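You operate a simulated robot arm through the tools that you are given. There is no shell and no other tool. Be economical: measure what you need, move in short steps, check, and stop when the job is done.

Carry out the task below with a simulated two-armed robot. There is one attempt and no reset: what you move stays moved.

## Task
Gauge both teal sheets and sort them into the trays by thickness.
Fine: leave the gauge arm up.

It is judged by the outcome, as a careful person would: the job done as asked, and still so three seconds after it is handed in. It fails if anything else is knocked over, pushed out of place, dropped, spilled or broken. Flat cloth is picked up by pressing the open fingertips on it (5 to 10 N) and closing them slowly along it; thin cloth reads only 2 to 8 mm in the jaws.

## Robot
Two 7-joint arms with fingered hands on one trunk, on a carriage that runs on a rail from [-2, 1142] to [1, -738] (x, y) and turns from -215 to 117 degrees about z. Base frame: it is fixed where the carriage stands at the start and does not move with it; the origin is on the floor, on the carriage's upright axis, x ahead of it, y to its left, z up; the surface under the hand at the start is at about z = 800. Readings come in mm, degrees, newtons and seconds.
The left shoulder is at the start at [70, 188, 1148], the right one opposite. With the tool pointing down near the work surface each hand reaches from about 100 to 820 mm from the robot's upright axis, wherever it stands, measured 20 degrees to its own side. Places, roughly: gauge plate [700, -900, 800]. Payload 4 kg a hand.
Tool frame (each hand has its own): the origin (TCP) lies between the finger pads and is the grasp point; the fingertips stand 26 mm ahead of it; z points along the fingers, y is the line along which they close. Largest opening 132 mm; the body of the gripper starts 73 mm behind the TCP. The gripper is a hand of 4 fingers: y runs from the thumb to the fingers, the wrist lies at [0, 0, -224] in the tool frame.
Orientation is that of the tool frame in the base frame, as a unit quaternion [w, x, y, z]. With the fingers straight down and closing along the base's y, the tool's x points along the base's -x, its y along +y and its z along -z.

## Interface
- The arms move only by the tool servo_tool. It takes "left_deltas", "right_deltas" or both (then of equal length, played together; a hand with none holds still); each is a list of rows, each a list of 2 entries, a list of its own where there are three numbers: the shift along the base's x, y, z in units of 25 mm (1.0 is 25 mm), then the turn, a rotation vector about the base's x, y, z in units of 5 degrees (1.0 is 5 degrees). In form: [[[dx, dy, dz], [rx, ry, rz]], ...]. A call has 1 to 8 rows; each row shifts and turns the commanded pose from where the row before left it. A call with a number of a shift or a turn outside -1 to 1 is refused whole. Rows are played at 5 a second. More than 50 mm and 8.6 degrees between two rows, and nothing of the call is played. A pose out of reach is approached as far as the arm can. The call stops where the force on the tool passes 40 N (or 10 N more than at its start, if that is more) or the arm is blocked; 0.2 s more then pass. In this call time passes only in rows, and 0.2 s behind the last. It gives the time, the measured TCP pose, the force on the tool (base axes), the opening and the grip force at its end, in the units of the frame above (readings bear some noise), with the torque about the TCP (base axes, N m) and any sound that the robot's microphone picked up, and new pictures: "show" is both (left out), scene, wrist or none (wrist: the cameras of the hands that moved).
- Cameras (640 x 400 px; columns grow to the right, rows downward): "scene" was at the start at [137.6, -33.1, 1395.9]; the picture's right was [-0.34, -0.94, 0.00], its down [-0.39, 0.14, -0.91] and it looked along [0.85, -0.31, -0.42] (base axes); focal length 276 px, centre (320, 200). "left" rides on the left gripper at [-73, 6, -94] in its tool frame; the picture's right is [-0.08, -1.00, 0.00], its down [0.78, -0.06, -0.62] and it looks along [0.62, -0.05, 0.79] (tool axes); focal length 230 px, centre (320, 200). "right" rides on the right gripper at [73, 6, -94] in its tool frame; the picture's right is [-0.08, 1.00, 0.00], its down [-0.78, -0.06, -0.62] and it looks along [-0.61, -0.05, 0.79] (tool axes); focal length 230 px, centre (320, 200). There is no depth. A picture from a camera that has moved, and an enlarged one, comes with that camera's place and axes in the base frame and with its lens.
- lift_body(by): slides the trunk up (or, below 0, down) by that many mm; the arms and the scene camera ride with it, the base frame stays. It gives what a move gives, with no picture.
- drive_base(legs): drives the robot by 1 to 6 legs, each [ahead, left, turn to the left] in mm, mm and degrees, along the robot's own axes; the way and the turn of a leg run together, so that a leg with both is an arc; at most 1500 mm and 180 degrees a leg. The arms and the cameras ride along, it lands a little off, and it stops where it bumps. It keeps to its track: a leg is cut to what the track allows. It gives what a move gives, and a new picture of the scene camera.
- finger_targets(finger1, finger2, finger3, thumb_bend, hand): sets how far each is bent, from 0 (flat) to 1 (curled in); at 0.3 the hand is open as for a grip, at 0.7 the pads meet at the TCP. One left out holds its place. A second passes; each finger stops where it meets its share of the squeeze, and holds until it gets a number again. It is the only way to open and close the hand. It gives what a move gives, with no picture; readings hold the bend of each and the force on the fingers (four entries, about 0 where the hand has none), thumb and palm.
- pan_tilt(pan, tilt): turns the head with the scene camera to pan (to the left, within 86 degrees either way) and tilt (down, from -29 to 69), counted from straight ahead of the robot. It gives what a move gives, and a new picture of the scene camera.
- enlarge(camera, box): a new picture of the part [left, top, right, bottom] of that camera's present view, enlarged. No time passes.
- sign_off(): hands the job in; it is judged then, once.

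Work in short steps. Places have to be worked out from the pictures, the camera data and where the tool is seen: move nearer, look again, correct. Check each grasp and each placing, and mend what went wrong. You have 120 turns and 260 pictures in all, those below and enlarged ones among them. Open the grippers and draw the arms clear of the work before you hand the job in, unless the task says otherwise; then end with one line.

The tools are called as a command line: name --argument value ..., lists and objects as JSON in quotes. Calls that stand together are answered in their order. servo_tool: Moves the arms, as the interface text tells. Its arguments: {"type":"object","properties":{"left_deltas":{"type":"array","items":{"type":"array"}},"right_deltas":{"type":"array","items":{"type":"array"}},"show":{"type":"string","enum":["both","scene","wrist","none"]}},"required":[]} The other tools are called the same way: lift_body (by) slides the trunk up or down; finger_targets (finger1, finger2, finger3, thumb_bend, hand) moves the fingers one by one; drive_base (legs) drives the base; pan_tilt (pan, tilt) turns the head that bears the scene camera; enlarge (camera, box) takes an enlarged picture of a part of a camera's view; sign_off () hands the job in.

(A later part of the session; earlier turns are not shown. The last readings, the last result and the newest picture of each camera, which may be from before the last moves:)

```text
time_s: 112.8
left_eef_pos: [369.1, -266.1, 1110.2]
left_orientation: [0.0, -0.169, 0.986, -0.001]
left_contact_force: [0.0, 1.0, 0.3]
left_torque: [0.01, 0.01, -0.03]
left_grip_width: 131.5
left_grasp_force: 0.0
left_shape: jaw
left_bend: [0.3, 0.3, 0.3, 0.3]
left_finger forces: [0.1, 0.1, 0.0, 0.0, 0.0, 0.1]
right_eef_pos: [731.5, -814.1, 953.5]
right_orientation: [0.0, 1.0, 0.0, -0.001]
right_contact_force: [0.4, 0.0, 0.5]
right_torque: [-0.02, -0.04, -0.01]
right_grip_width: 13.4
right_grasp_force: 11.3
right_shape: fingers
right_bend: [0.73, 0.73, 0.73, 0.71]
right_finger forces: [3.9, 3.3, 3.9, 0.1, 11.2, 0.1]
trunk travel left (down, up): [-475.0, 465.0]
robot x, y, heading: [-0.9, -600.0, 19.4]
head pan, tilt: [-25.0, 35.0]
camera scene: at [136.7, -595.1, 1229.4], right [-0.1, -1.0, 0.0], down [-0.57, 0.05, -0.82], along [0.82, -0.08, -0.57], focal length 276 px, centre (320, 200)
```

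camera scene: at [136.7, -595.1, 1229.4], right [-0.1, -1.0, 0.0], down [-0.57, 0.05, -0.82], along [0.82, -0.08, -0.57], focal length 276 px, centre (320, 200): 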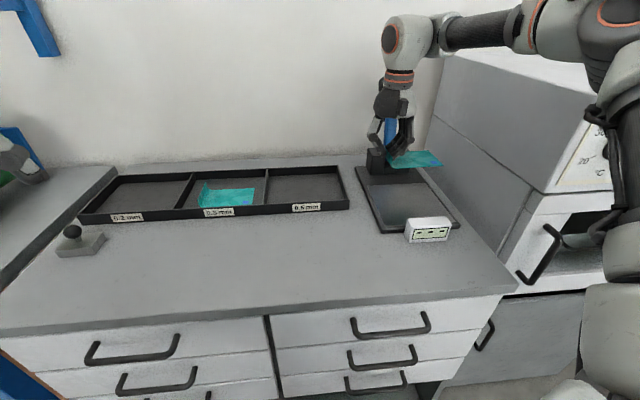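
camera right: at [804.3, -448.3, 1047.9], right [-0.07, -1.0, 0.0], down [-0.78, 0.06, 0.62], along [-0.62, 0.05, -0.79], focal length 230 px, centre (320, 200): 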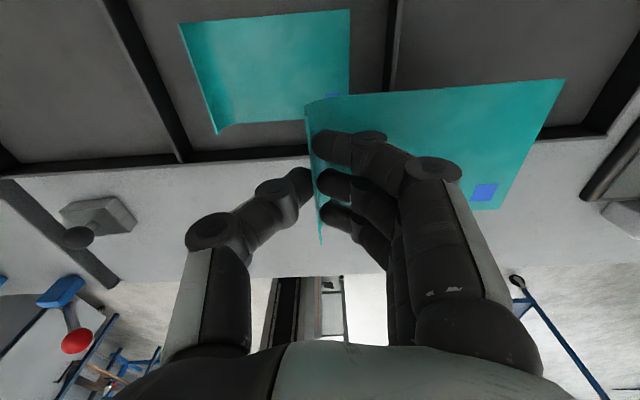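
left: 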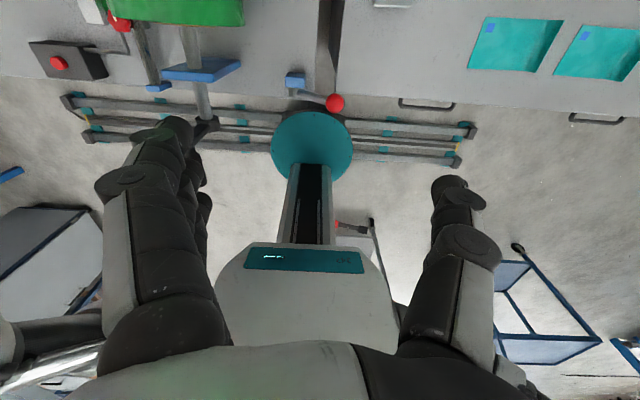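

Landed exactly above the same spot (731,−814). Lowering onto the glass.

servo_tool --right_deltas '[[[0, 0, -1], [0, 0, 0]], [[0, 0, -1], [0, 0, 0]], [[0, 0, -1], [0, 0, 0]], [[0, 0, -0.7], [0, 0, 0]], [[0, 0, -0.25], [0, 0, 0]], [[0, 0, -0.1], [0, 0, 0]]]' --show "wrist"

enlarge --camera "scene" --box '[340, 130, 480, 260]'

```text
time_s: 114.2
left_eef_pos: [368.4, -264.3, 1111.0]
left_orientation: [0.001, -0.171, 0.985, 0.0]
left_contact_force: [0.3, 0.4, -0.4]
left_torque: [-0.01, -0.02, -0.02]
left_grip_width: 131.8
left_grasp_force: 0.2
left_shape: jaw
left_bend: [0.3, 0.3, 0.3, 0.3]
left_finger forces: [0.0, 0.1, 0.0, 0.1, 0.1, 0.0]
right_eef_pos: [731.9, -812.3, 851.6]
right_orientation: [-0.002, 1.0, -0.001, 0.0]
right_contact_force: [0.5, 0.6, 3.1]
right_torque: [0.02, -0.03, 0.01]
right_grip_width: 13.3
right_grasp_force: 10.7
right_shape: fingers
right_bend: [0.74, 0.73, 0.74, 0.71]
right_finger forces: [3.8, 3.2, 3.8, 0.0, 11.5, 0.0]
trunk travel left (down, up): [-475.0, 465.0]
robot x, y, heading: [0.7, -604.2, 19.2]
head pan, tilt: [-25.0, 35.0]
camera right: at [804.4, -818.6, 946.7], right [-0.08, -1.0, 0.0], down [-0.78, 0.06, 0.62], along [-0.61, 0.05, -0.79], focal length 230 px, centre (320, 200)
```

right: 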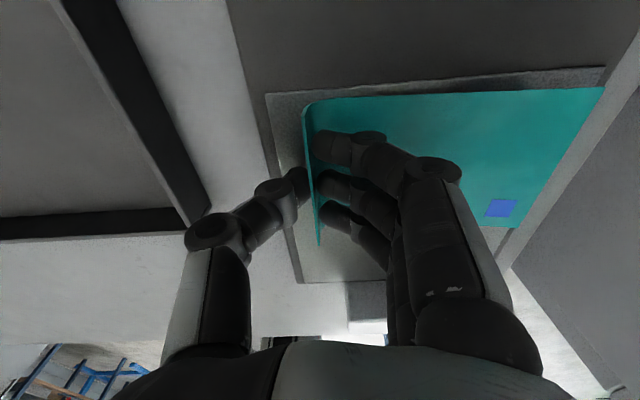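

```text
3.08 times, centred on (410, 195) of scene
camera zoom: at [136.4, -594.6, 1229.5], right [-0.1, -1.0, 0.0], down [-0.57, 0.05, -0.82], along [0.82, -0.08, -0.57], focal length 848 px, centre (43, 215)
```

zoom: 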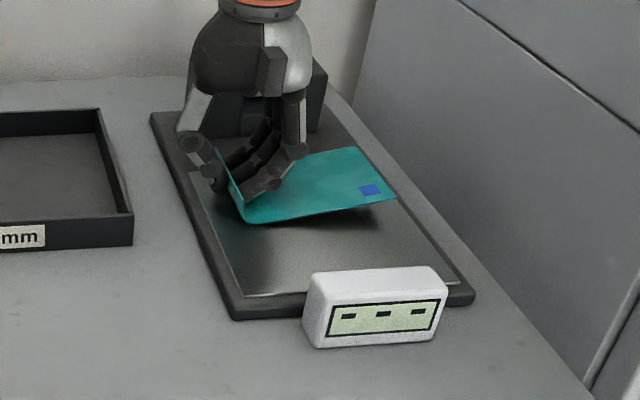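

Contact (3 N), free end hovering as before. Release, rise, and go straight to the gauge-handle pregrasp.

finger_targets --hand "right" --finger1 0.66 --finger2 0.66 --finger3 0.66 --thumb_bend 0.64

servo_tool --right_deltas '[[[0, 0, 0.5], [0, 0, 0]], [[0, 0, 1], [0, 0, 0]], [[0, 0, 1], [0, 0, 0]], [[0, 0, 1], [0, 0, 0]], [[-0.5, 0, 1], [0, 0, 0]], [[-1, 0, 1], [0, 0, 0]], [[-1, 0, 1], [0, 0, 0]], [[-1, 0, 1], [0, 0, 0]]]' --show "scene"

servo_tool --right_deltas '[[[0, -0.3, 0.4], [0, -1, 0]], [[0, -0.3, 0.4], [0, -1, 0]], [[0, -0.3, 0.4], [0, -1, 0]], [[0, -0.3, 0.4], [0, -1, 0]], [[0, -0.3, 0.4], [0, -1, 0]], [[0.3, -0.3, 0.4], [0, -1, 0]], [[0.5, -0.3, 0.4], [0, -1, 0]], [[0.5, -0.3, 0.3], [0, -1, 0]]]' --show "none"

finger_targets --hand "right" --finger1 0.3 --finger2 0.3 --finger3 0.3 --thumb_bend 0.3

enlarge --camera "scene" --box '[340, 60, 480, 260]'

```text
time_s: 115.2
left_eef_pos: [368.6, -265.5, 1109.5]
left_orientation: [0.0, -0.17, 0.985, 0.0]
left_contact_force: [-0.2, -0.4, 0.3]
left_torque: [-0.01, 0.02, 0.0]
left_grip_width: 131.9
left_grasp_force: 0.1
left_shape: jaw
left_bend: [0.3, 0.3, 0.3, 0.3]
left_finger forces: [0.0, 0.0, 0.0, 0.0, 0.0, 0.0]
right_eef_pos: [731.8, -813.5, 851.9]
right_orientation: [-0.001, 1.0, 0.0, -0.001]
right_contact_force: [0.2, -0.2, 0.4]
right_torque: [0.0, 0.01, 0.01]
right_grip_width: 24.9
right_grasp_force: 0.1
right_shape: fingers
right_bend: [0.66, 0.66, 0.66, 0.64]
right_finger forces: [0.1, 0.1, 0.1, 0.1, 0.0, 0.1]
trunk travel left (down, up): [-475.0, 465.0]
robot x, y, heading: [3.3, -603.5, 19.2]
head pan, tilt: [-25.0, 35.0]
```

```text
time_s: 117.0
left_eef_pos: [368.7, -264.9, 1110.0]
left_orientation: [0.0, -0.17, 0.986, 0.001]
left_contact_force: [-0.7, 0.6, -0.5]
left_torque: [0.01, -0.06, -0.02]
left_grip_width: 131.9
left_grasp_force: 0.1
left_shape: jaw
left_bend: [0.3, 0.3, 0.3, 0.3]
left_finger forces: [0.2, 0.1, 0.1, 0.0, 0.1, 0.0]
right_eef_pos: [642.0, -814.5, 1040.3]
right_orientation: [-0.001, 1.0, 0.001, 0.0]
right_contact_force: [-0.3, -0.3, -0.2]
right_torque: [0.01, -0.02, 0.02]
right_grip_width: 24.6
right_grasp_force: 0.2
right_shape: fingers
right_bend: [0.66, 0.66, 0.66, 0.64]
right_finger forces: [0.0, 0.0, 0.1, 0.0, 0.1, 0.0]
trunk travel left (down, up): [-475.0, 465.0]
robot x, y, heading: [2.2, -606.2, 19.5]
head pan, tilt: [-25.0, 35.0]
camera scene: at [135.5, -595.0, 1229.5], right [-0.1, -1.0, 0.0], down [-0.57, 0.05, -0.82], along [0.82, -0.08, -0.57], focal length 276 px, centre (320, 200)
```

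scene: 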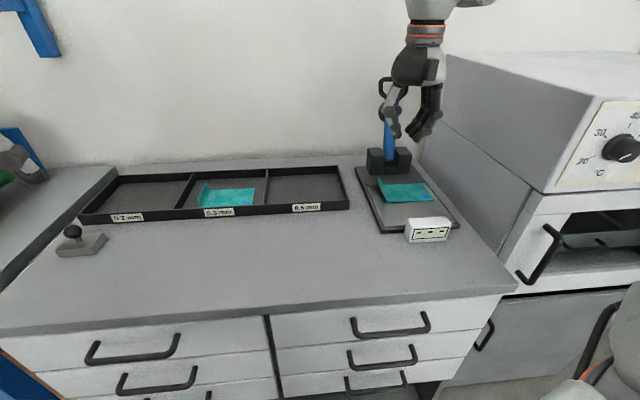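

```text
time_s: 118.8
left_eef_pos: [368.4, -265.2, 1110.0]
left_orientation: [0.0, -0.169, 0.986, 0.0]
left_contact_force: [0.1, -1.1, 0.9]
left_torque: [0.02, 0.02, 0.0]
left_grip_width: 132.0
left_grasp_force: 0.0
left_shape: jaw
left_bend: [0.3, 0.3, 0.3, 0.3]
left_finger forces: [0.0, 0.0, 0.0, 0.0, 0.1, 0.0]
right_eef_pos: [675.6, -875.6, 1118.1]
right_orientation: [-0.001, 0.94, 0.0, 0.342]
right_contact_force: [0.8, -0.3, 0.4]
right_torque: [-0.01, -0.01, 0.0]
right_grip_width: 24.7
right_grasp_force: 0.1
right_shape: fingers
right_bend: [0.66, 0.66, 0.66, 0.64]
right_finger forces: [0.0, 0.0, 0.1, 0.0, 0.1, 0.0]
trunk travel left (down, up): [-475.0, 465.0]
robot x, y, heading: [1.9, -600.8, 19.6]
head pan, tilt: [-25.0, 35.0]
```

```text
time_s: 119.8
left_eef_pos: [369.7, -265.7, 1110.8]
left_orientation: [0.0, -0.17, 0.985, 0.0]
left_contact_force: [-0.2, 0.1, -1.0]
left_torque: [0.01, -0.01, 0.01]
left_grip_width: 131.6
left_grasp_force: 0.1
left_shape: jaw
left_bend: [0.3, 0.3, 0.3, 0.3]
left_finger forces: [0.1, 0.0, 0.0, 0.0, 0.0, 0.0]
right_eef_pos: [676.1, -873.9, 1117.3]
right_orientation: [-0.001, 0.94, 0.0, 0.341]
right_contact_force: [-0.3, 0.0, 0.8]
right_torque: [0.01, 0.0, -0.02]
right_grip_width: 135.8
right_grasp_force: 0.1
right_shape: fingers
right_bend: [0.3, 0.3, 0.3, 0.3]
right_finger forces: [0.0, 0.0, 0.0, 0.1, 0.1, 0.0]
trunk travel left (down, up): [-475.0, 465.0]
robot x, y, heading: [5.2, -602.8, 19.3]
head pan, tilt: [-25.0, 35.0]
```

```text
2.00 times, centred on (410, 160) of scene
camera zoom: at [136.7, -595.0, 1229.4], right [-0.1, -1.0, 0.0], down [-0.57, 0.05, -0.82], along [0.82, -0.08, -0.57], focal length 551 px, centre (140, 280)
```

zoom: 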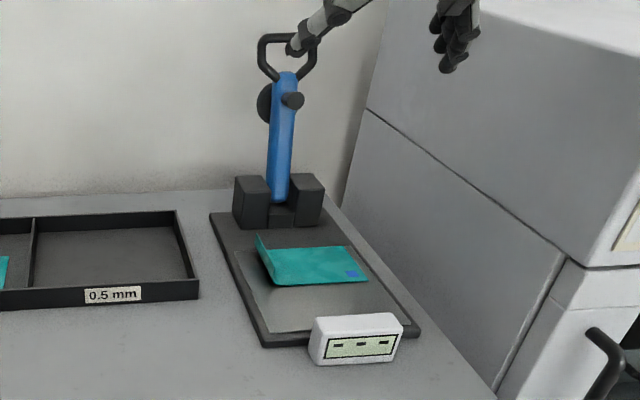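

Sheet lies flat on the glass. Approaching the handle on the same path as before.

servo_tool --right_deltas '[[[0.98, 0.02, 0], [0, -1, 0]], [[0.98, 0.02, 0], [0, 0, 0]], [[0.98, 0.02, 0], [0, 0, 0]], [[0.98, 0, -0.1], [0, 0, 0]], [[0.98, 0, -0.2], [0, 0, 0]], [[0.98, 0, -0.3], [0, 0, 0]], [[0.98, 0, -0.4], [0, 0, 0]], [[0.98, 0, -0.5], [0, 0, 0]]]' --show "none"

servo_tool --right_deltas '[[[0.55, 0, -0.35], [0, 0, 0]], [[0.55, 0, -0.35], [0, 0, 0]], [[0.4, 0, -0.3], [0, 0, 0]]]' --show "wrist"

```text
time_s: 121.6
left_eef_pos: [370.8, -265.2, 1110.0]
left_orientation: [-0.001, -0.169, 0.986, 0.0]
left_contact_force: [0.5, 1.3, 0.1]
left_torque: [-0.04, 0.02, 0.03]
left_grip_width: 131.8
left_grasp_force: 0.1
left_shape: jaw
left_bend: [0.3, 0.3, 0.3, 0.3]
left_finger forces: [0.0, 0.1, 0.0, 0.0, 0.1, 0.0]
right_eef_pos: [872.1, -871.6, 1077.1]
right_orientation: [-0.002, 0.924, 0.002, 0.383]
right_contact_force: [0.1, 0.3, -0.3]
right_torque: [0.0, -0.02, 0.0]
right_grip_width: 135.8
right_grasp_force: 0.1
right_shape: fingers
right_bend: [0.3, 0.3, 0.3, 0.3]
right_finger forces: [0.1, 0.0, 0.0, 0.0, 0.0, 0.0]
trunk travel left (down, up): [-475.0, 465.0]
robot x, y, heading: [3.1, -601.7, 19.4]
head pan, tilt: [-25.0, 35.0]
```

```text
time_s: 122.4
left_eef_pos: [369.1, -265.9, 1110.7]
left_orientation: [0.0, -0.169, 0.986, 0.0]
left_contact_force: [1.6, -1.2, -0.5]
left_torque: [-0.01, 0.01, 0.04]
left_grip_width: 131.8
left_grasp_force: 0.0
left_shape: jaw
left_bend: [0.3, 0.3, 0.3, 0.3]
left_finger forces: [0.0, 0.1, 0.0, 0.0, 0.0, 0.0]
right_eef_pos: [908.5, -873.0, 1052.6]
right_orientation: [-0.001, 0.924, 0.001, 0.381]
right_contact_force: [0.1, 0.2, -0.1]
right_torque: [0.01, -0.01, -0.01]
right_grip_width: 135.8
right_grasp_force: 0.0
right_shape: fingers
right_bend: [0.3, 0.3, 0.3, 0.3]
right_finger forces: [0.1, 0.1, 0.0, 0.0, 0.0, 0.0]
trunk travel left (down, up): [-475.0, 465.0]
robot x, y, heading: [0.9, -604.7, 19.5]
head pan, tilt: [-25.0, 35.0]
camera right: at [894.8, -878.5, 1172.2], right [-0.05, -1.0, -0.06], down [-0.99, 0.06, -0.12], along [0.12, 0.05, -0.99], focal length 230 px, centre (320, 200)
```

right: 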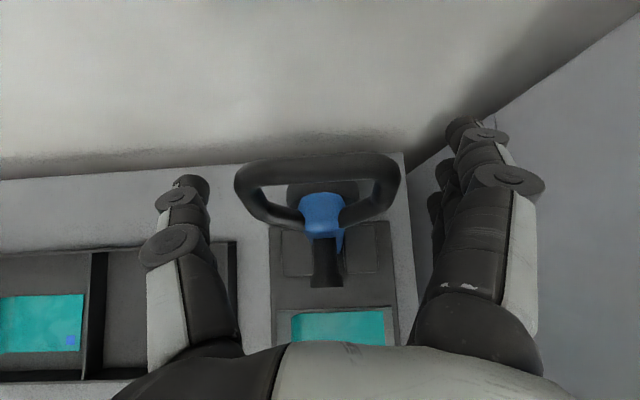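

Straddling the loop as before. Close firmly, then lower along the path measured while raising.

finger_targets --hand "right" --finger1 0.56 --finger2 0.58 --finger3 0.58 --thumb_bend 0.54

servo_tool --right_deltas '[[[-0.9, 0, 0.06], [0, 0, 0]], [[-0.88, 0, 0.1], [0, 0.5, 0]], [[-0.92, 0, -0.02], [0, 0.5, 0]], [[-0.92, 0, -0.12], [0, 0.5, 0]], [[-0.92, 0, -0.22], [0, 0.5, 0]], [[-0.88, 0, -0.3], [0, 0.5, 0]]]' --show "wrist"

enlarge --camera "scene" --box '[350, 40, 480, 210]'

```text
time_s: 123.4
left_eef_pos: [369.9, -264.9, 1109.5]
left_orientation: [-0.001, -0.169, 0.986, 0.001]
left_contact_force: [0.0, -0.2, 0.1]
left_torque: [0.02, 0.02, 0.04]
left_grip_width: 131.7
left_grasp_force: 0.0
left_shape: jaw
left_bend: [0.3, 0.3, 0.3, 0.3]
left_finger forces: [0.1, 0.0, 0.0, 0.0, 0.0, 0.0]
right_eef_pos: [909.1, -873.5, 1053.1]
right_orientation: [-0.001, 0.924, 0.001, 0.382]
right_contact_force: [0.7, 1.3, -1.6]
right_torque: [-0.05, 0.02, 0.09]
right_grip_width: 68.5
right_grasp_force: 12.2
right_shape: fingers
right_bend: [0.55, 0.51, 0.52, 0.5]
right_finger forces: [0.9, 6.5, 4.0, 0.0, 12.9, 0.0]
trunk travel left (down, up): [-475.0, 465.0]
robot x, y, heading: [-2.1, -603.8, 19.4]
head pan, tilt: [-25.0, 35.0]
```

```text
time_s: 124.8
left_eef_pos: [371.5, -265.4, 1108.9]
left_orientation: [-0.001, -0.17, 0.985, 0.0]
left_contact_force: [-0.5, -0.2, -0.6]
left_torque: [0.0, -0.01, 0.01]
left_grip_width: 131.9
left_grasp_force: 0.1
left_shape: jaw
left_bend: [0.3, 0.3, 0.3, 0.3]
left_finger forces: [0.1, 0.1, 0.1, 0.0, 0.0, 0.1]
right_eef_pos: [775.6, -872.2, 1042.1]
right_orientation: [-0.001, 0.961, 0.001, 0.278]
right_contact_force: [3.5, 3.8, -6.6]
right_torque: [-0.19, -0.23, 0.45]
right_grip_width: 66.5
right_grasp_force: 12.0
right_shape: fingers
right_bend: [0.56, 0.49, 0.56, 0.51]
right_finger forces: [0.0, 12.0, 0.9, 0.0, 10.4, 0.1]
trunk travel left (down, up): [-475.0, 465.0]
robot x, y, heading: [-0.2, -600.4, 19.6]
head pan, tilt: [-25.0, 35.0]
camera right: at [787.2, -877.7, 1160.5], right [-0.06, -1.0, -0.04], down [-0.99, 0.06, 0.1], along [-0.1, 0.05, -0.99], focal length 230 px, centre (320, 200)
```

right: 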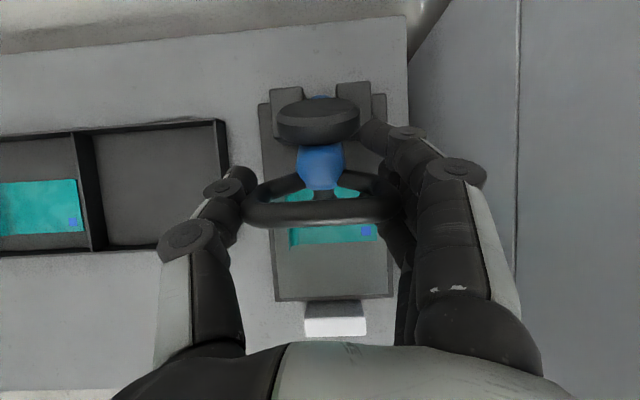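

```text
2.35 times, centred on (415, 125) of scene
camera zoom: at [138.5, -594.8, 1229.0], right [-0.1, -1.0, 0.0], down [-0.57, 0.05, -0.82], along [0.81, -0.08, -0.57], focal length 649 px, centre (96, 376)
```

zoom: 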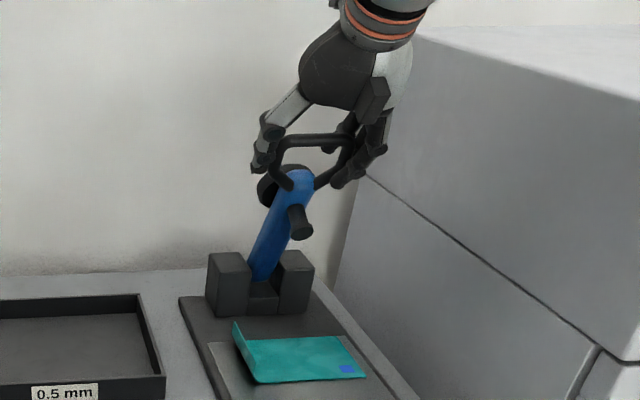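

Holding well; slight upward pull, so a bit lower. Continue down.

servo_tool --right_deltas '[[[-0.84, 0, -0.58], [0, 0.5, 0]], [[-0.74, 0, -0.64], [0, 0.5, 0]], [[-0.64, 0, -0.7], [0, 0.5, 0]], [[-0.56, 0, -0.8], [0, 0.5, 0]]]' --show "none"

servo_tool --right_deltas '[[[-0.4, 0, -0.84], [0, 0.5, 0]], [[-0.3, 0, -0.92], [0, 0.5, 0]], [[-0.22, 0, -0.95], [0, 0.5, 0]]]' --show "wrist"

enlarge --camera "scene" --box '[350, 70, 480, 250]'

```text
time_s: 125.8
left_eef_pos: [372.6, -265.9, 1108.3]
left_orientation: [-0.001, -0.169, 0.986, 0.001]
left_contact_force: [0.0, -0.4, -0.5]
left_torque: [-0.02, -0.01, -0.01]
left_grip_width: 132.4
left_grasp_force: 0.1
left_shape: jaw
left_bend: [0.3, 0.3, 0.3, 0.3]
left_finger forces: [0.0, 0.1, 0.0, 0.0, 0.0, 0.0]
right_eef_pos: [706.3, -875.0, 972.9]
right_orientation: [-0.001, 0.981, 0.0, 0.193]
right_contact_force: [8.7, -2.9, -4.5]
right_torque: [0.57, -0.64, -0.12]
right_grip_width: 65.9
right_grasp_force: 18.6
right_shape: fingers
right_bend: [0.56, 0.5, 0.52, 0.51]
right_finger forces: [0.0, 11.5, 12.6, 0.1, 12.1, 0.0]
trunk travel left (down, up): [-475.0, 465.0]
robot x, y, heading: [-1.6, -605.0, 19.4]
head pan, tilt: [-25.0, 35.0]
```

```text
time_s: 126.6
left_eef_pos: [373.8, -266.5, 1109.1]
left_orientation: [-0.002, -0.17, 0.986, 0.0]
left_contact_force: [-0.6, -0.2, 0.0]
left_torque: [-0.01, -0.01, -0.02]
left_grip_width: 132.0
left_grasp_force: 0.2
left_shape: jaw
left_bend: [0.3, 0.3, 0.3, 0.3]
left_finger forces: [0.0, 0.1, 0.0, 0.0, 0.0, 0.1]
right_eef_pos: [684.6, -873.0, 904.8]
right_orientation: [-0.001, 0.992, -0.001, 0.13]
right_contact_force: [25.5, -6.4, -3.6]
right_torque: [0.22, -0.97, 0.25]
right_grip_width: 66.0
right_grasp_force: 17.4
right_shape: fingers
right_bend: [0.56, 0.5, 0.47, 0.51]
right_finger forces: [0.0, 12.8, 11.2, 0.0, 11.6, 0.0]
trunk travel left (down, up): [-475.0, 465.0]
robot x, y, heading: [0.8, -603.4, 19.4]
head pan, tilt: [-25.0, 35.0]
camera right: at [731.3, -879.6, 1014.6], right [-0.07, -1.0, -0.02], down [-0.92, 0.06, 0.39], along [-0.39, 0.05, -0.92], focal length 230 px, centre (320, 200)
```

right: 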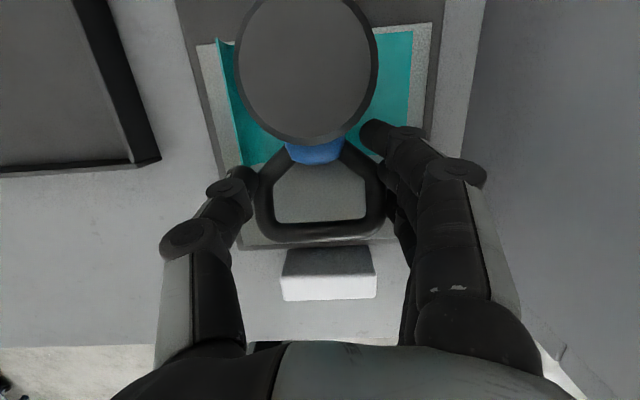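

```text
2.22 times, centred on (415, 160) of scene
camera zoom: at [140.8, -596.3, 1228.9], right [-0.1, -1.0, 0.0], down [-0.57, 0.06, -0.82], along [0.81, -0.08, -0.58], focal length 613 px, centre (109, 289)
```

zoom: 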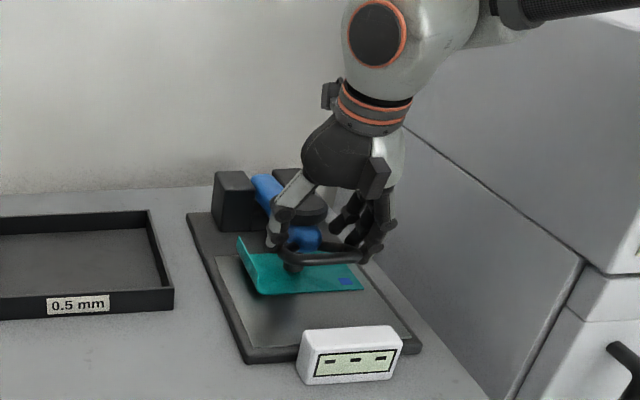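

Near the bottom but the hand is pulled toward the hinge (25 N). Ease +x and lower the last bit gently.

servo_tool --right_deltas '[[[0.3, 0, -0.2], [0, 0, 0]], [[0.1, 0, -0.35], [0, 0, 0]]]' --show "none"

enlarge --camera "scene" --box '[350, 100, 480, 250]'

```text
time_s: 127.2
left_eef_pos: [368.1, -266.1, 1111.6]
left_orientation: [-0.001, -0.169, 0.986, 0.001]
left_contact_force: [0.1, -0.3, -0.6]
left_torque: [-0.02, -0.02, 0.0]
left_grip_width: 132.0
left_grasp_force: 0.0
left_shape: jaw
left_bend: [0.3, 0.3, 0.3, 0.3]
left_finger forces: [0.0, 0.1, 0.0, 0.1, 0.0, 0.0]
right_eef_pos: [691.4, -872.0, 894.8]
right_orientation: [-0.001, 0.991, 0.001, 0.13]
right_contact_force: [-3.5, -8.0, 8.7]
right_torque: [-0.22, 0.13, -0.14]
right_grip_width: 63.0
right_grasp_force: 8.9
right_shape: fingers
right_bend: [0.56, 0.52, 0.48, 0.52]
right_finger forces: [0.0, 4.6, 7.9, 0.0, 5.1, 0.0]
trunk travel left (down, up): [-475.0, 465.0]
robot x, y, heading: [2.4, -601.4, 19.3]
head pan, tilt: [-25.0, 35.0]
```

```text
2.67 times, centred on (415, 175) of scene
camera zoom: at [135.4, -595.5, 1229.8], right [-0.1, -1.0, 0.0], down [-0.57, 0.06, -0.82], along [0.82, -0.08, -0.57], focal length 735 px, centre (67, 267)
```

zoom: 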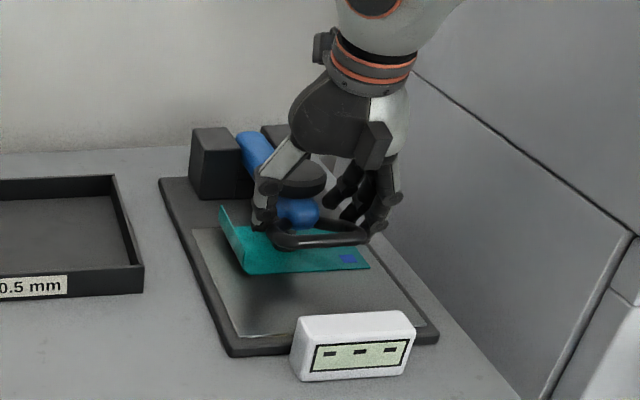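

Force shows it resting. Open slightly to let the arm settle by itself and read the display.

finger_targets --hand "right" --finger1 0.42 --finger2 0.42 --finger3 0.42 --thumb_bend 0.42

servo_tool --right_deltas '[[[0, 0, 0.3], [0, 0, 0]], [[0, 0, 0.5], [0, 0, 0]], [[0, 0, 0.5], [0, 0, 0]]]' --show "wrist"

enlarge --camera "scene" --box '[365, 165, 465, 250]'

```text
time_s: 128.2
left_eef_pos: [369.1, -266.1, 1109.6]
left_orientation: [0.0, -0.168, 0.986, 0.0]
left_contact_force: [-0.2, -0.5, 0.9]
left_torque: [-0.03, 0.01, -0.01]
left_grip_width: 131.8
left_grasp_force: 0.0
left_shape: jaw
left_bend: [0.3, 0.3, 0.3, 0.3]
left_finger forces: [0.0, 0.1, 0.1, 0.0, 0.0, 0.0]
right_eef_pos: [692.2, -871.8, 891.8]
right_orientation: [-0.001, 0.992, 0.0, 0.129]
right_contact_force: [0.9, 0.3, -0.2]
right_torque: [-0.02, -0.01, -0.02]
right_grip_width: 96.5
right_grasp_force: 0.1
right_shape: fingers
right_bend: [0.42, 0.42, 0.42, 0.42]
right_finger forces: [0.0, 0.0, 0.0, 0.0, 0.1, 0.0]
trunk travel left (down, up): [-475.0, 465.0]
robot x, y, heading: [5.0, -602.4, 19.6]
head pan, tilt: [-25.0, 35.0]
```

```text
time_s: 129.0
left_eef_pos: [368.2, -265.6, 1110.5]
left_orientation: [0.0, -0.17, 0.986, 0.0]
left_contact_force: [-0.4, -0.2, 0.0]
left_torque: [0.01, -0.01, -0.02]
left_grip_width: 131.8
left_grasp_force: 0.0
left_shape: jaw
left_bend: [0.3, 0.3, 0.3, 0.3]
left_finger forces: [0.0, 0.1, 0.0, 0.1, 0.0, 0.1]
right_eef_pos: [691.3, -873.0, 926.5]
right_orientation: [0.0, 0.992, 0.001, 0.13]
right_contact_force: [-0.3, -0.5, -0.1]
right_torque: [-0.02, -0.03, 0.02]
right_grip_width: 96.2
right_grasp_force: 0.0
right_shape: fingers
right_bend: [0.42, 0.42, 0.42, 0.42]
right_finger forces: [0.0, 0.0, 0.0, 0.0, 0.0, 0.1]
trunk travel left (down, up): [-475.0, 465.0]
robot x, y, heading: [1.5, -601.8, 19.7]
head pan, tilt: [-25.0, 35.0]
camera right: at [736.7, -878.4, 1036.4], right [-0.07, -1.0, -0.02], down [-0.92, 0.06, 0.39], along [-0.39, 0.05, -0.92], focal length 230 px, centre (320, 200)
```

right: 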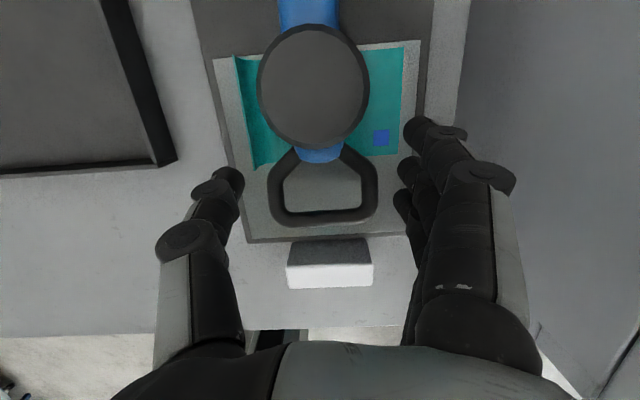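

```text
4.71 times, centred on (415, 208) of scene
camera zoom: at [136.4, -594.8, 1229.4], right [-0.1, -1.0, 0.0], down [-0.57, 0.05, -0.82], along [0.82, -0.08, -0.57], focal length 1298 px, centre (-127, 165)
```

zoom: 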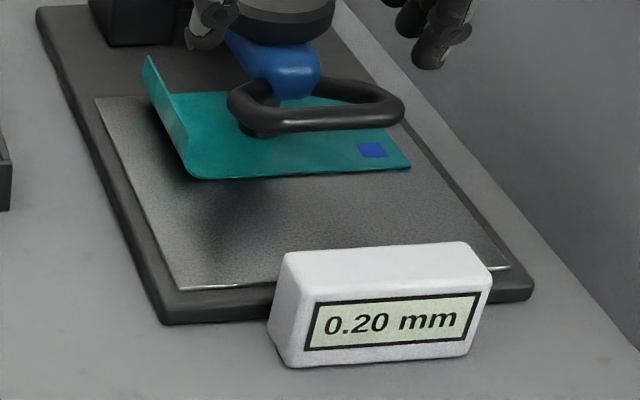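

Display: 0.20 mm. Regrip the loop at the earlier pose (673,−873,885) and raise the arm.

finger_targets --hand "right" --finger1 0.35 --finger2 0.35 --finger3 0.35 --thumb_bend 0.35

servo_tool --right_deltas '[[[-0.75, 0, 0], [0, 0, 0]], [[0, 0, -0.8], [0, 0, 0]], [[0, 0, -0.8], [0, 0, 0]]]' --show "wrist"

finger_targets --hand "right" --finger1 0.58 --finger2 0.58 --finger3 0.58 --thumb_bend 0.54

enlarge --camera "right" --box '[140, 0, 540, 300]'

```text
time_s: 130.0
left_eef_pos: [370.1, -265.6, 1109.2]
left_orientation: [0.0, -0.169, 0.986, 0.0]
left_contact_force: [-0.1, -0.5, -0.2]
left_torque: [0.03, 0.01, -0.01]
left_grip_width: 132.0
left_grasp_force: 0.1
left_shape: jaw
left_bend: [0.3, 0.3, 0.3, 0.3]
left_finger forces: [0.1, 0.0, 0.0, 0.0, 0.1, 0.0]
right_eef_pos: [691.2, -873.6, 924.3]
right_orientation: [-0.001, 0.992, 0.0, 0.13]
right_contact_force: [-0.3, -0.1, -0.6]
right_torque: [-0.01, 0.03, 0.01]
right_grip_width: 119.5
right_grasp_force: 0.0
right_shape: fingers
right_bend: [0.35, 0.35, 0.35, 0.35]
right_finger forces: [0.0, 0.1, 0.1, 0.0, 0.0, 0.0]
trunk travel left (down, up): [-475.0, 465.0]
robot x, y, heading: [4.2, -604.1, 19.8]
head pan, tilt: [-25.0, 35.0]
```

```text
time_s: 130.8
left_eef_pos: [369.5, -265.2, 1109.7]
left_orientation: [0.0, -0.169, 0.986, 0.0]
left_contact_force: [-1.1, 0.9, -0.1]
left_torque: [0.02, 0.02, -0.01]
left_grip_width: 131.8
left_grasp_force: 0.0
left_shape: jaw
left_bend: [0.3, 0.3, 0.3, 0.3]
left_finger forces: [0.1, 0.0, 0.0, 0.0, 0.0, 0.0]
right_eef_pos: [673.3, -872.9, 885.8]
right_orientation: [-0.001, 0.991, 0.0, 0.131]
right_contact_force: [0.3, 0.2, -0.3]
right_torque: [0.0, 0.02, 0.02]
right_grip_width: 119.8
right_grasp_force: 0.0
right_shape: fingers
right_bend: [0.35, 0.35, 0.35, 0.35]
right_finger forces: [0.0, 0.1, 0.0, 0.1, 0.1, 0.1]
trunk travel left (down, up): [-475.0, 465.0]
robot x, y, heading: [4.3, -600.7, 19.5]
head pan, tilt: [-25.0, 35.0]
camera right: at [718.7, -879.1, 995.8], right [-0.07, -1.0, -0.02], down [-0.92, 0.06, 0.39], along [-0.39, 0.05, -0.92], focal length 230 px, centre (320, 200)
```

right: 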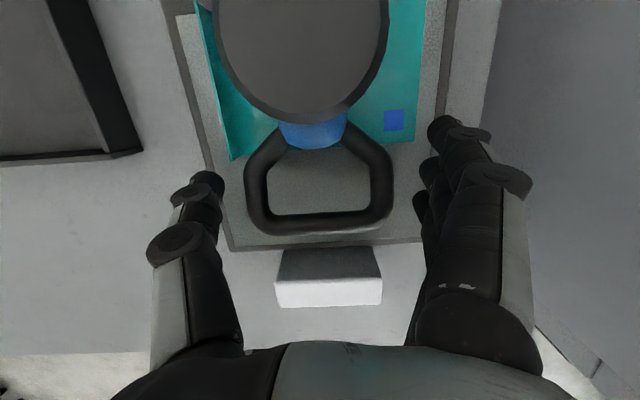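

```text
time_s: 131.8
left_eef_pos: [369.2, -265.3, 1111.0]
left_orientation: [-0.001, -0.169, 0.986, 0.0]
left_contact_force: [0.2, 0.2, 0.8]
left_torque: [-0.02, -0.02, -0.03]
left_grip_width: 131.9
left_grasp_force: 0.1
left_shape: jaw
left_bend: [0.3, 0.3, 0.3, 0.3]
left_finger forces: [0.1, 0.0, 0.0, 0.0, 0.0, 0.1]
right_eef_pos: [673.0, -872.6, 885.3]
right_orientation: [-0.001, 0.992, 0.0, 0.129]
right_contact_force: [-0.2, -3.0, -0.5]
right_torque: [0.05, -0.03, 0.01]
right_grip_width: 73.3
right_grasp_force: 12.0
right_shape: fingers
right_bend: [0.53, 0.49, 0.54, 0.49]
right_finger forces: [2.9, 7.2, 3.2, 0.1, 11.3, 0.0]
trunk travel left (down, up): [-475.0, 465.0]
robot x, y, heading: [-0.3, -603.4, 19.5]
head pan, tilt: [-25.0, 35.0]
```

```text
1.33 times, centred on (340, 150) of right
camera zoom: at [718.8, -879.2, 995.6], right [-0.07, -1.0, -0.02], down [-0.92, 0.06, 0.39], along [-0.39, 0.05, -0.92], focal length 307 px, centre (293, 267)
```

zoom: 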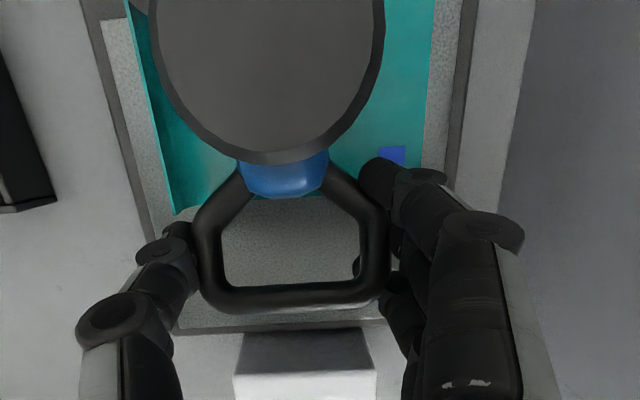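

Same firm hold. Replaying the raising arc, slightly wider at the start.

servo_tool --right_deltas '[[[0.13, 0, 0.94], [0, -0.3, 0]], [[0.24, 0, 0.92], [0, -0.4, 0]], [[0.37, 0, 0.88], [0, -0.4, 0]], [[0.48, 0, 0.83], [0, -0.5, 0]], [[0.53, 0, 0.78], [0, -0.5, 0]], [[0.63, 0, 0.68], [0, -0.5, 0]], [[0.76, 0, 0.57], [0, -0.5, 0]], [[0.82, 0, 0.46], [0, -0.5, 0]]]' --show "none"

enlarge --camera "scene" --box '[350, 40, 480, 230]'

```text
time_s: 133.6
left_eef_pos: [368.3, -264.4, 1110.1]
left_orientation: [0.0, -0.17, 0.985, 0.0]
left_contact_force: [0.6, 0.3, 0.0]
left_torque: [0.01, -0.02, 0.03]
left_grip_width: 131.8
left_grasp_force: 0.1
left_shape: jaw
left_bend: [0.3, 0.3, 0.3, 0.3]
left_finger forces: [0.0, 0.0, 0.0, 0.1, 0.0, 0.0]
right_eef_pos: [771.3, -872.2, 1038.4]
right_orientation: [-0.001, 0.959, 0.001, 0.284]
right_contact_force: [-3.4, -0.7, 1.1]
right_torque: [-0.04, 0.45, 0.53]
right_grip_width: 66.2
right_grasp_force: 16.8
right_shape: fingers
right_bend: [0.56, 0.49, 0.57, 0.5]
right_finger forces: [12.0, 10.3, 0.0, 0.1, 11.1, 0.0]
trunk travel left (down, up): [-475.0, 465.0]
robot x, y, heading: [-2.8, -600.0, 19.5]
head pan, tilt: [-25.0, 35.0]
```

```text
2.11 times, centred on (415, 135) of scene
camera zoom: at [136.1, -594.9, 1229.4], right [-0.1, -1.0, 0.0], down [-0.57, 0.05, -0.82], along [0.82, -0.08, -0.57], focal length 580 px, centre (120, 337)
```

zoom: 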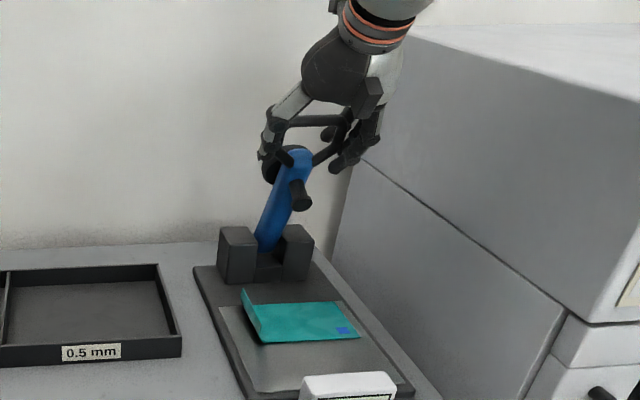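

Low forces and the arm is up to ~117°. Completing past vertical to the stop.

servo_tool --right_deltas '[[[0.87, 0, 0.32], [0, -0.6, 0]], [[0.91, 0, 0.23], [0, -0.6, 0]], [[0.94, 0, 0.12], [0, -0.6, 0]], [[0.95, 0, 0.02], [0, -0.6, 0]], [[0.94, 0, -0.08], [0, 0, 0]], [[0.4, 0, -0.06], [0, 0, 0]], [[0.4, 0, -0.09], [0, 0, 0]], [[0.3, 0, -0.08], [0, 0, 0]]]' --show "none"

enlarge --camera "scene" --box '[350, 30, 480, 200]'

```text
time_s: 135.4
left_eef_pos: [365.7, -264.8, 1110.8]
left_orientation: [0.002, -0.169, 0.986, 0.0]
left_contact_force: [0.4, -0.2, -0.1]
left_torque: [0.0, -0.01, 0.02]
left_grip_width: 132.1
left_grasp_force: 0.0
left_shape: jaw
left_bend: [0.3, 0.3, 0.3, 0.3]
left_finger forces: [0.0, 0.0, 0.1, 0.0, 0.1, 0.0]
right_eef_pos: [910.8, -872.3, 1049.0]
right_orientation: [-0.001, 0.924, 0.001, 0.383]
right_contact_force: [-21.6, 1.2, 1.0]
right_torque: [0.13, 0.12, 0.25]
right_grip_width: 70.2
right_grasp_force: 13.8
right_shape: fingers
right_bend: [0.55, 0.52, 0.55, 0.51]
right_finger forces: [2.5, 5.3, 4.6, 0.0, 14.9, 0.0]
trunk travel left (down, up): [-475.0, 465.0]
robot x, y, heading: [-0.7, -602.0, 19.5]
head pan, tilt: [-25.0, 35.0]
```

```text
2.35 times, centred on (415, 115) of scene
camera zoom: at [133.0, -594.9, 1229.8], right [-0.1, -1.0, 0.0], down [-0.57, 0.05, -0.82], along [0.82, -0.08, -0.57], focal length 649 px, centre (96, 400)
```

zoom: 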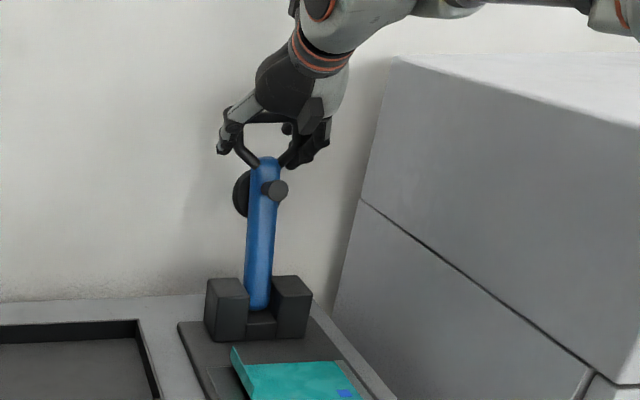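

At the stop again. Ease, open, retreat, and return vertical above the sheet's curl.

servo_tool --right_deltas '[[[-0.12, 0, 0], [0, 0, 0]]]' --show "none"

finger_targets --hand "right" --finger1 0.3 --finger2 0.3 --finger3 0.3 --thumb_bend 0.3

servo_tool --right_deltas '[[[-0.5, 0, 0.5], [0, 0, 0]], [[-0.8, 0, 0.8], [0, 0, 0]], [[-1, 0, 0.8], [0, 0, 0]], [[-1, 0, 0], [0, 0, 0]], [[-1, 0, 0], [0, 0, 0]]]' --show "scene"

servo_tool --right_deltas '[[[-0.5, 0.3, 0], [0, 1, 0]], [[-0.5, 0.3, 0], [0, 1, 0]], [[-0.5, 0.3, -0.5], [0, 1, 0]], [[-0.4, 0.3, -0.8], [0, 1, 0]], [[-0.4, 0.3, -0.8], [0, 1, 0]], [[-0.3, 0.3, -0.8], [0, 1, 0]], [[-0.3, 0.3, -0.8], [0, 1, 0]], [[0, 0.3, -0.8], [0, 1, 0]]]' --show "none"

finger_targets --hand "right" --finger1 0.56 --finger2 0.56 --finger3 0.56 --thumb_bend 0.56

servo_tool --right_deltas '[[[0, 0, -0.8], [0, 0.98, 0]], [[0, 0, -0.8], [0, 0, 0]]]' --show "both"

```text
time_s: 135.8
left_eef_pos: [366.3, -264.9, 1111.0]
left_orientation: [0.001, -0.17, 0.985, -0.001]
left_contact_force: [-0.6, -0.1, 0.1]
left_torque: [0.01, -0.01, 0.04]
left_grip_width: 132.1
left_grasp_force: 0.0
left_shape: jaw
left_bend: [0.3, 0.3, 0.3, 0.3]
left_finger forces: [0.0, 0.0, 0.0, 0.1, 0.1, 0.0]
right_eef_pos: [909.6, -872.3, 1048.7]
right_orientation: [-0.001, 0.924, 0.001, 0.383]
right_contact_force: [-9.7, 0.3, 1.4]
right_torque: [0.16, 0.06, 0.29]
right_grip_width: 70.2
right_grasp_force: 14.3
right_shape: fingers
right_bend: [0.55, 0.52, 0.55, 0.51]
right_finger forces: [3.7, 6.3, 3.7, 0.0, 14.0, 0.0]
trunk travel left (down, up): [-475.0, 465.0]
robot x, y, heading: [2.2, -604.0, 19.7]
head pan, tilt: [-25.0, 35.0]
```

```text
time_s: 136.8
left_eef_pos: [369.4, -265.1, 1109.7]
left_orientation: [0.0, -0.169, 0.986, 0.0]
left_contact_force: [-0.2, 0.1, 0.6]
left_torque: [0.0, -0.01, -0.03]
left_grip_width: 132.0
left_grasp_force: 0.1
left_shape: jaw
left_bend: [0.3, 0.3, 0.3, 0.3]
left_finger forces: [0.1, 0.0, 0.0, 0.0, 0.0, 0.1]
right_eef_pos: [910.6, -872.2, 1047.1]
right_orientation: [-0.001, 0.924, 0.001, 0.383]
right_contact_force: [0.5, -0.3, -0.5]
right_torque: [0.0, 0.0, 0.04]
right_grip_width: 135.7
right_grasp_force: 0.1
right_shape: fingers
right_bend: [0.3, 0.3, 0.3, 0.3]
right_finger forces: [0.0, 0.0, 0.0, 0.1, 0.0, 0.0]
trunk travel left (down, up): [-475.0, 465.0]
robot x, y, heading: [-2.3, -601.1, 19.4]
head pan, tilt: [-25.0, 35.0]
```

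```text
time_s: 138.0
left_eef_pos: [368.1, -265.6, 1111.1]
left_orientation: [-0.001, -0.169, 0.986, -0.001]
left_contact_force: [-1.0, 0.1, 0.4]
left_torque: [0.03, -0.02, 0.02]
left_grip_width: 131.9
left_grasp_force: 0.1
left_shape: jaw
left_bend: [0.3, 0.3, 0.3, 0.3]
left_finger forces: [0.0, 0.0, 0.0, 0.0, 0.1, 0.0]
right_eef_pos: [802.6, -871.6, 1100.5]
right_orientation: [-0.001, 0.924, 0.0, 0.383]
right_contact_force: [-0.4, 0.6, 0.6]
right_torque: [0.04, 0.01, 0.0]
right_grip_width: 135.7
right_grasp_force: 0.1
right_shape: fingers
right_bend: [0.3, 0.3, 0.3, 0.3]
right_finger forces: [0.1, 0.0, 0.0, 0.1, 0.0, 0.0]
trunk travel left (down, up): [-475.0, 465.0]
robot x, y, heading: [-0.3, -602.6, 19.5]
head pan, tilt: [-25.0, 35.0]
camera scene: at [135.7, -595.1, 1229.5], right [-0.1, -1.0, 0.0], down [-0.57, 0.05, -0.82], along [0.82, -0.08, -0.57], focal length 276 px, centre (320, 200)
```

scene: 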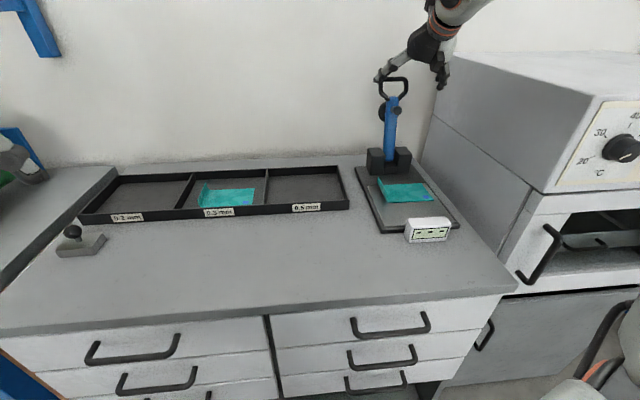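

```text
time_s: 139.8
left_eef_pos: [369.4, -265.9, 1109.4]
left_orientation: [-0.001, -0.169, 0.986, 0.0]
left_contact_force: [0.4, -0.6, -0.7]
left_torque: [-0.01, 0.01, -0.01]
left_grip_width: 131.8
left_grasp_force: 0.1
left_shape: jaw
left_bend: [0.3, 0.3, 0.3, 0.3]
left_finger forces: [0.0, 0.0, 0.0, 0.1, 0.0, 0.0]
right_eef_pos: [732.2, -810.7, 985.1]
right_orientation: [-0.002, 0.999, 0.0, 0.042]
right_contact_force: [-0.2, 0.7, -0.2]
right_torque: [0.0, 0.01, 0.01]
right_grip_width: 135.7
right_grasp_force: 0.1
right_shape: fingers
right_bend: [0.3, 0.3, 0.3, 0.3]
right_finger forces: [0.0, 0.1, 0.1, 0.0, 0.1, 0.1]
trunk travel left (down, up): [-475.0, 465.0]
robot x, y, heading: [0.9, -600.9, 19.5]
head pan, tilt: [-25.0, 35.0]
```

```text
time_s: 140.8
left_eef_pos: [369.0, -265.7, 1110.1]
left_orientation: [0.0, -0.17, 0.986, -0.001]
left_contact_force: [0.5, 0.2, 0.8]
left_torque: [-0.01, 0.0, 0.01]
left_grip_width: 131.9
left_grasp_force: 0.2
left_shape: jaw
left_bend: [0.3, 0.3, 0.3, 0.3]
left_finger forces: [0.0, 0.0, 0.0, 0.0, 0.1, 0.0]
right_eef_pos: [732.0, -812.1, 986.0]
right_orientation: [-0.001, 0.999, 0.0, 0.043]
right_contact_force: [0.6, 0.6, -1.2]
right_torque: [0.01, 0.01, -0.01]
right_grip_width: 52.4
right_grasp_force: 0.1
right_shape: fingers
right_bend: [0.56, 0.56, 0.56, 0.56]
right_finger forces: [0.1, 0.0, 0.1, 0.1, 0.1, 0.1]
trunk travel left (down, up): [-475.0, 465.0]
robot x, y, heading: [2.9, -602.4, 19.4]
head pan, tilt: [-25.0, 35.0]
```

```text
time_s: 141.4
left_eef_pos: [368.5, -265.5, 1109.9]
left_orientation: [0.0, -0.17, 0.985, 0.0]
left_contact_force: [-0.2, -0.3, 0.7]
left_torque: [0.01, 0.01, -0.02]
left_grip_width: 131.9
left_grasp_force: 0.1
left_shape: jaw
left_bend: [0.3, 0.3, 0.3, 0.3]
left_finger forces: [0.0, 0.0, 0.0, 0.0, 0.0, 0.0]
right_eef_pos: [731.1, -812.3, 947.9]
right_orientation: [-0.001, 1.0, 0.0, 0.001]
right_contact_force: [-0.1, 0.4, 0.1]
right_torque: [-0.03, 0.02, -0.01]
right_grip_width: 52.2
right_grasp_force: 0.0
right_shape: fingers
right_bend: [0.56, 0.56, 0.56, 0.56]
right_finger forces: [0.0, 0.1, 0.0, 0.0, 0.0, 0.0]
trunk travel left (down, up): [-475.0, 465.0]
robot x, y, heading: [1.4, -599.8, 19.6]
head pan, tilt: [-25.0, 35.0]
camera scene: at [136.1, -595.3, 1229.5], right [-0.1, -1.0, 0.0], down [-0.57, 0.06, -0.82], along [0.82, -0.08, -0.57], focal length 276 px, centre (320, 200)
camera right: at [803.2, -818.9, 1042.2], right [-0.08, -1.0, 0.0], down [-0.79, 0.06, 0.62], along [-0.61, 0.05, -0.79], focal length 230 px, centre (320, 200)
```

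scene: 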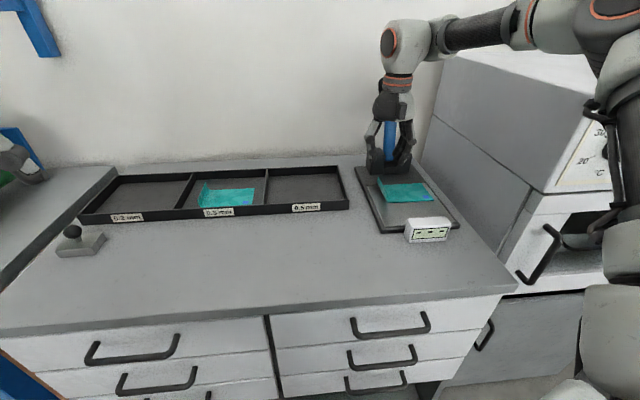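
right: 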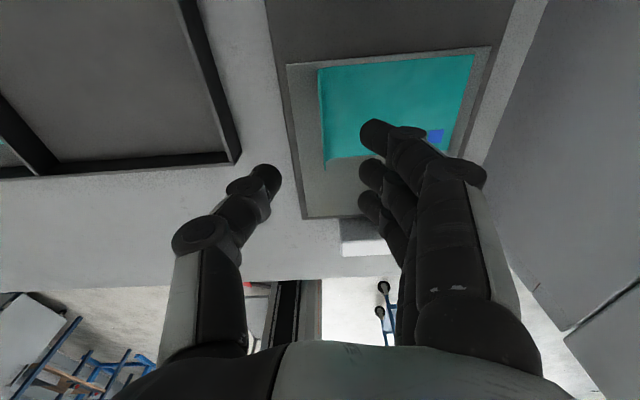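

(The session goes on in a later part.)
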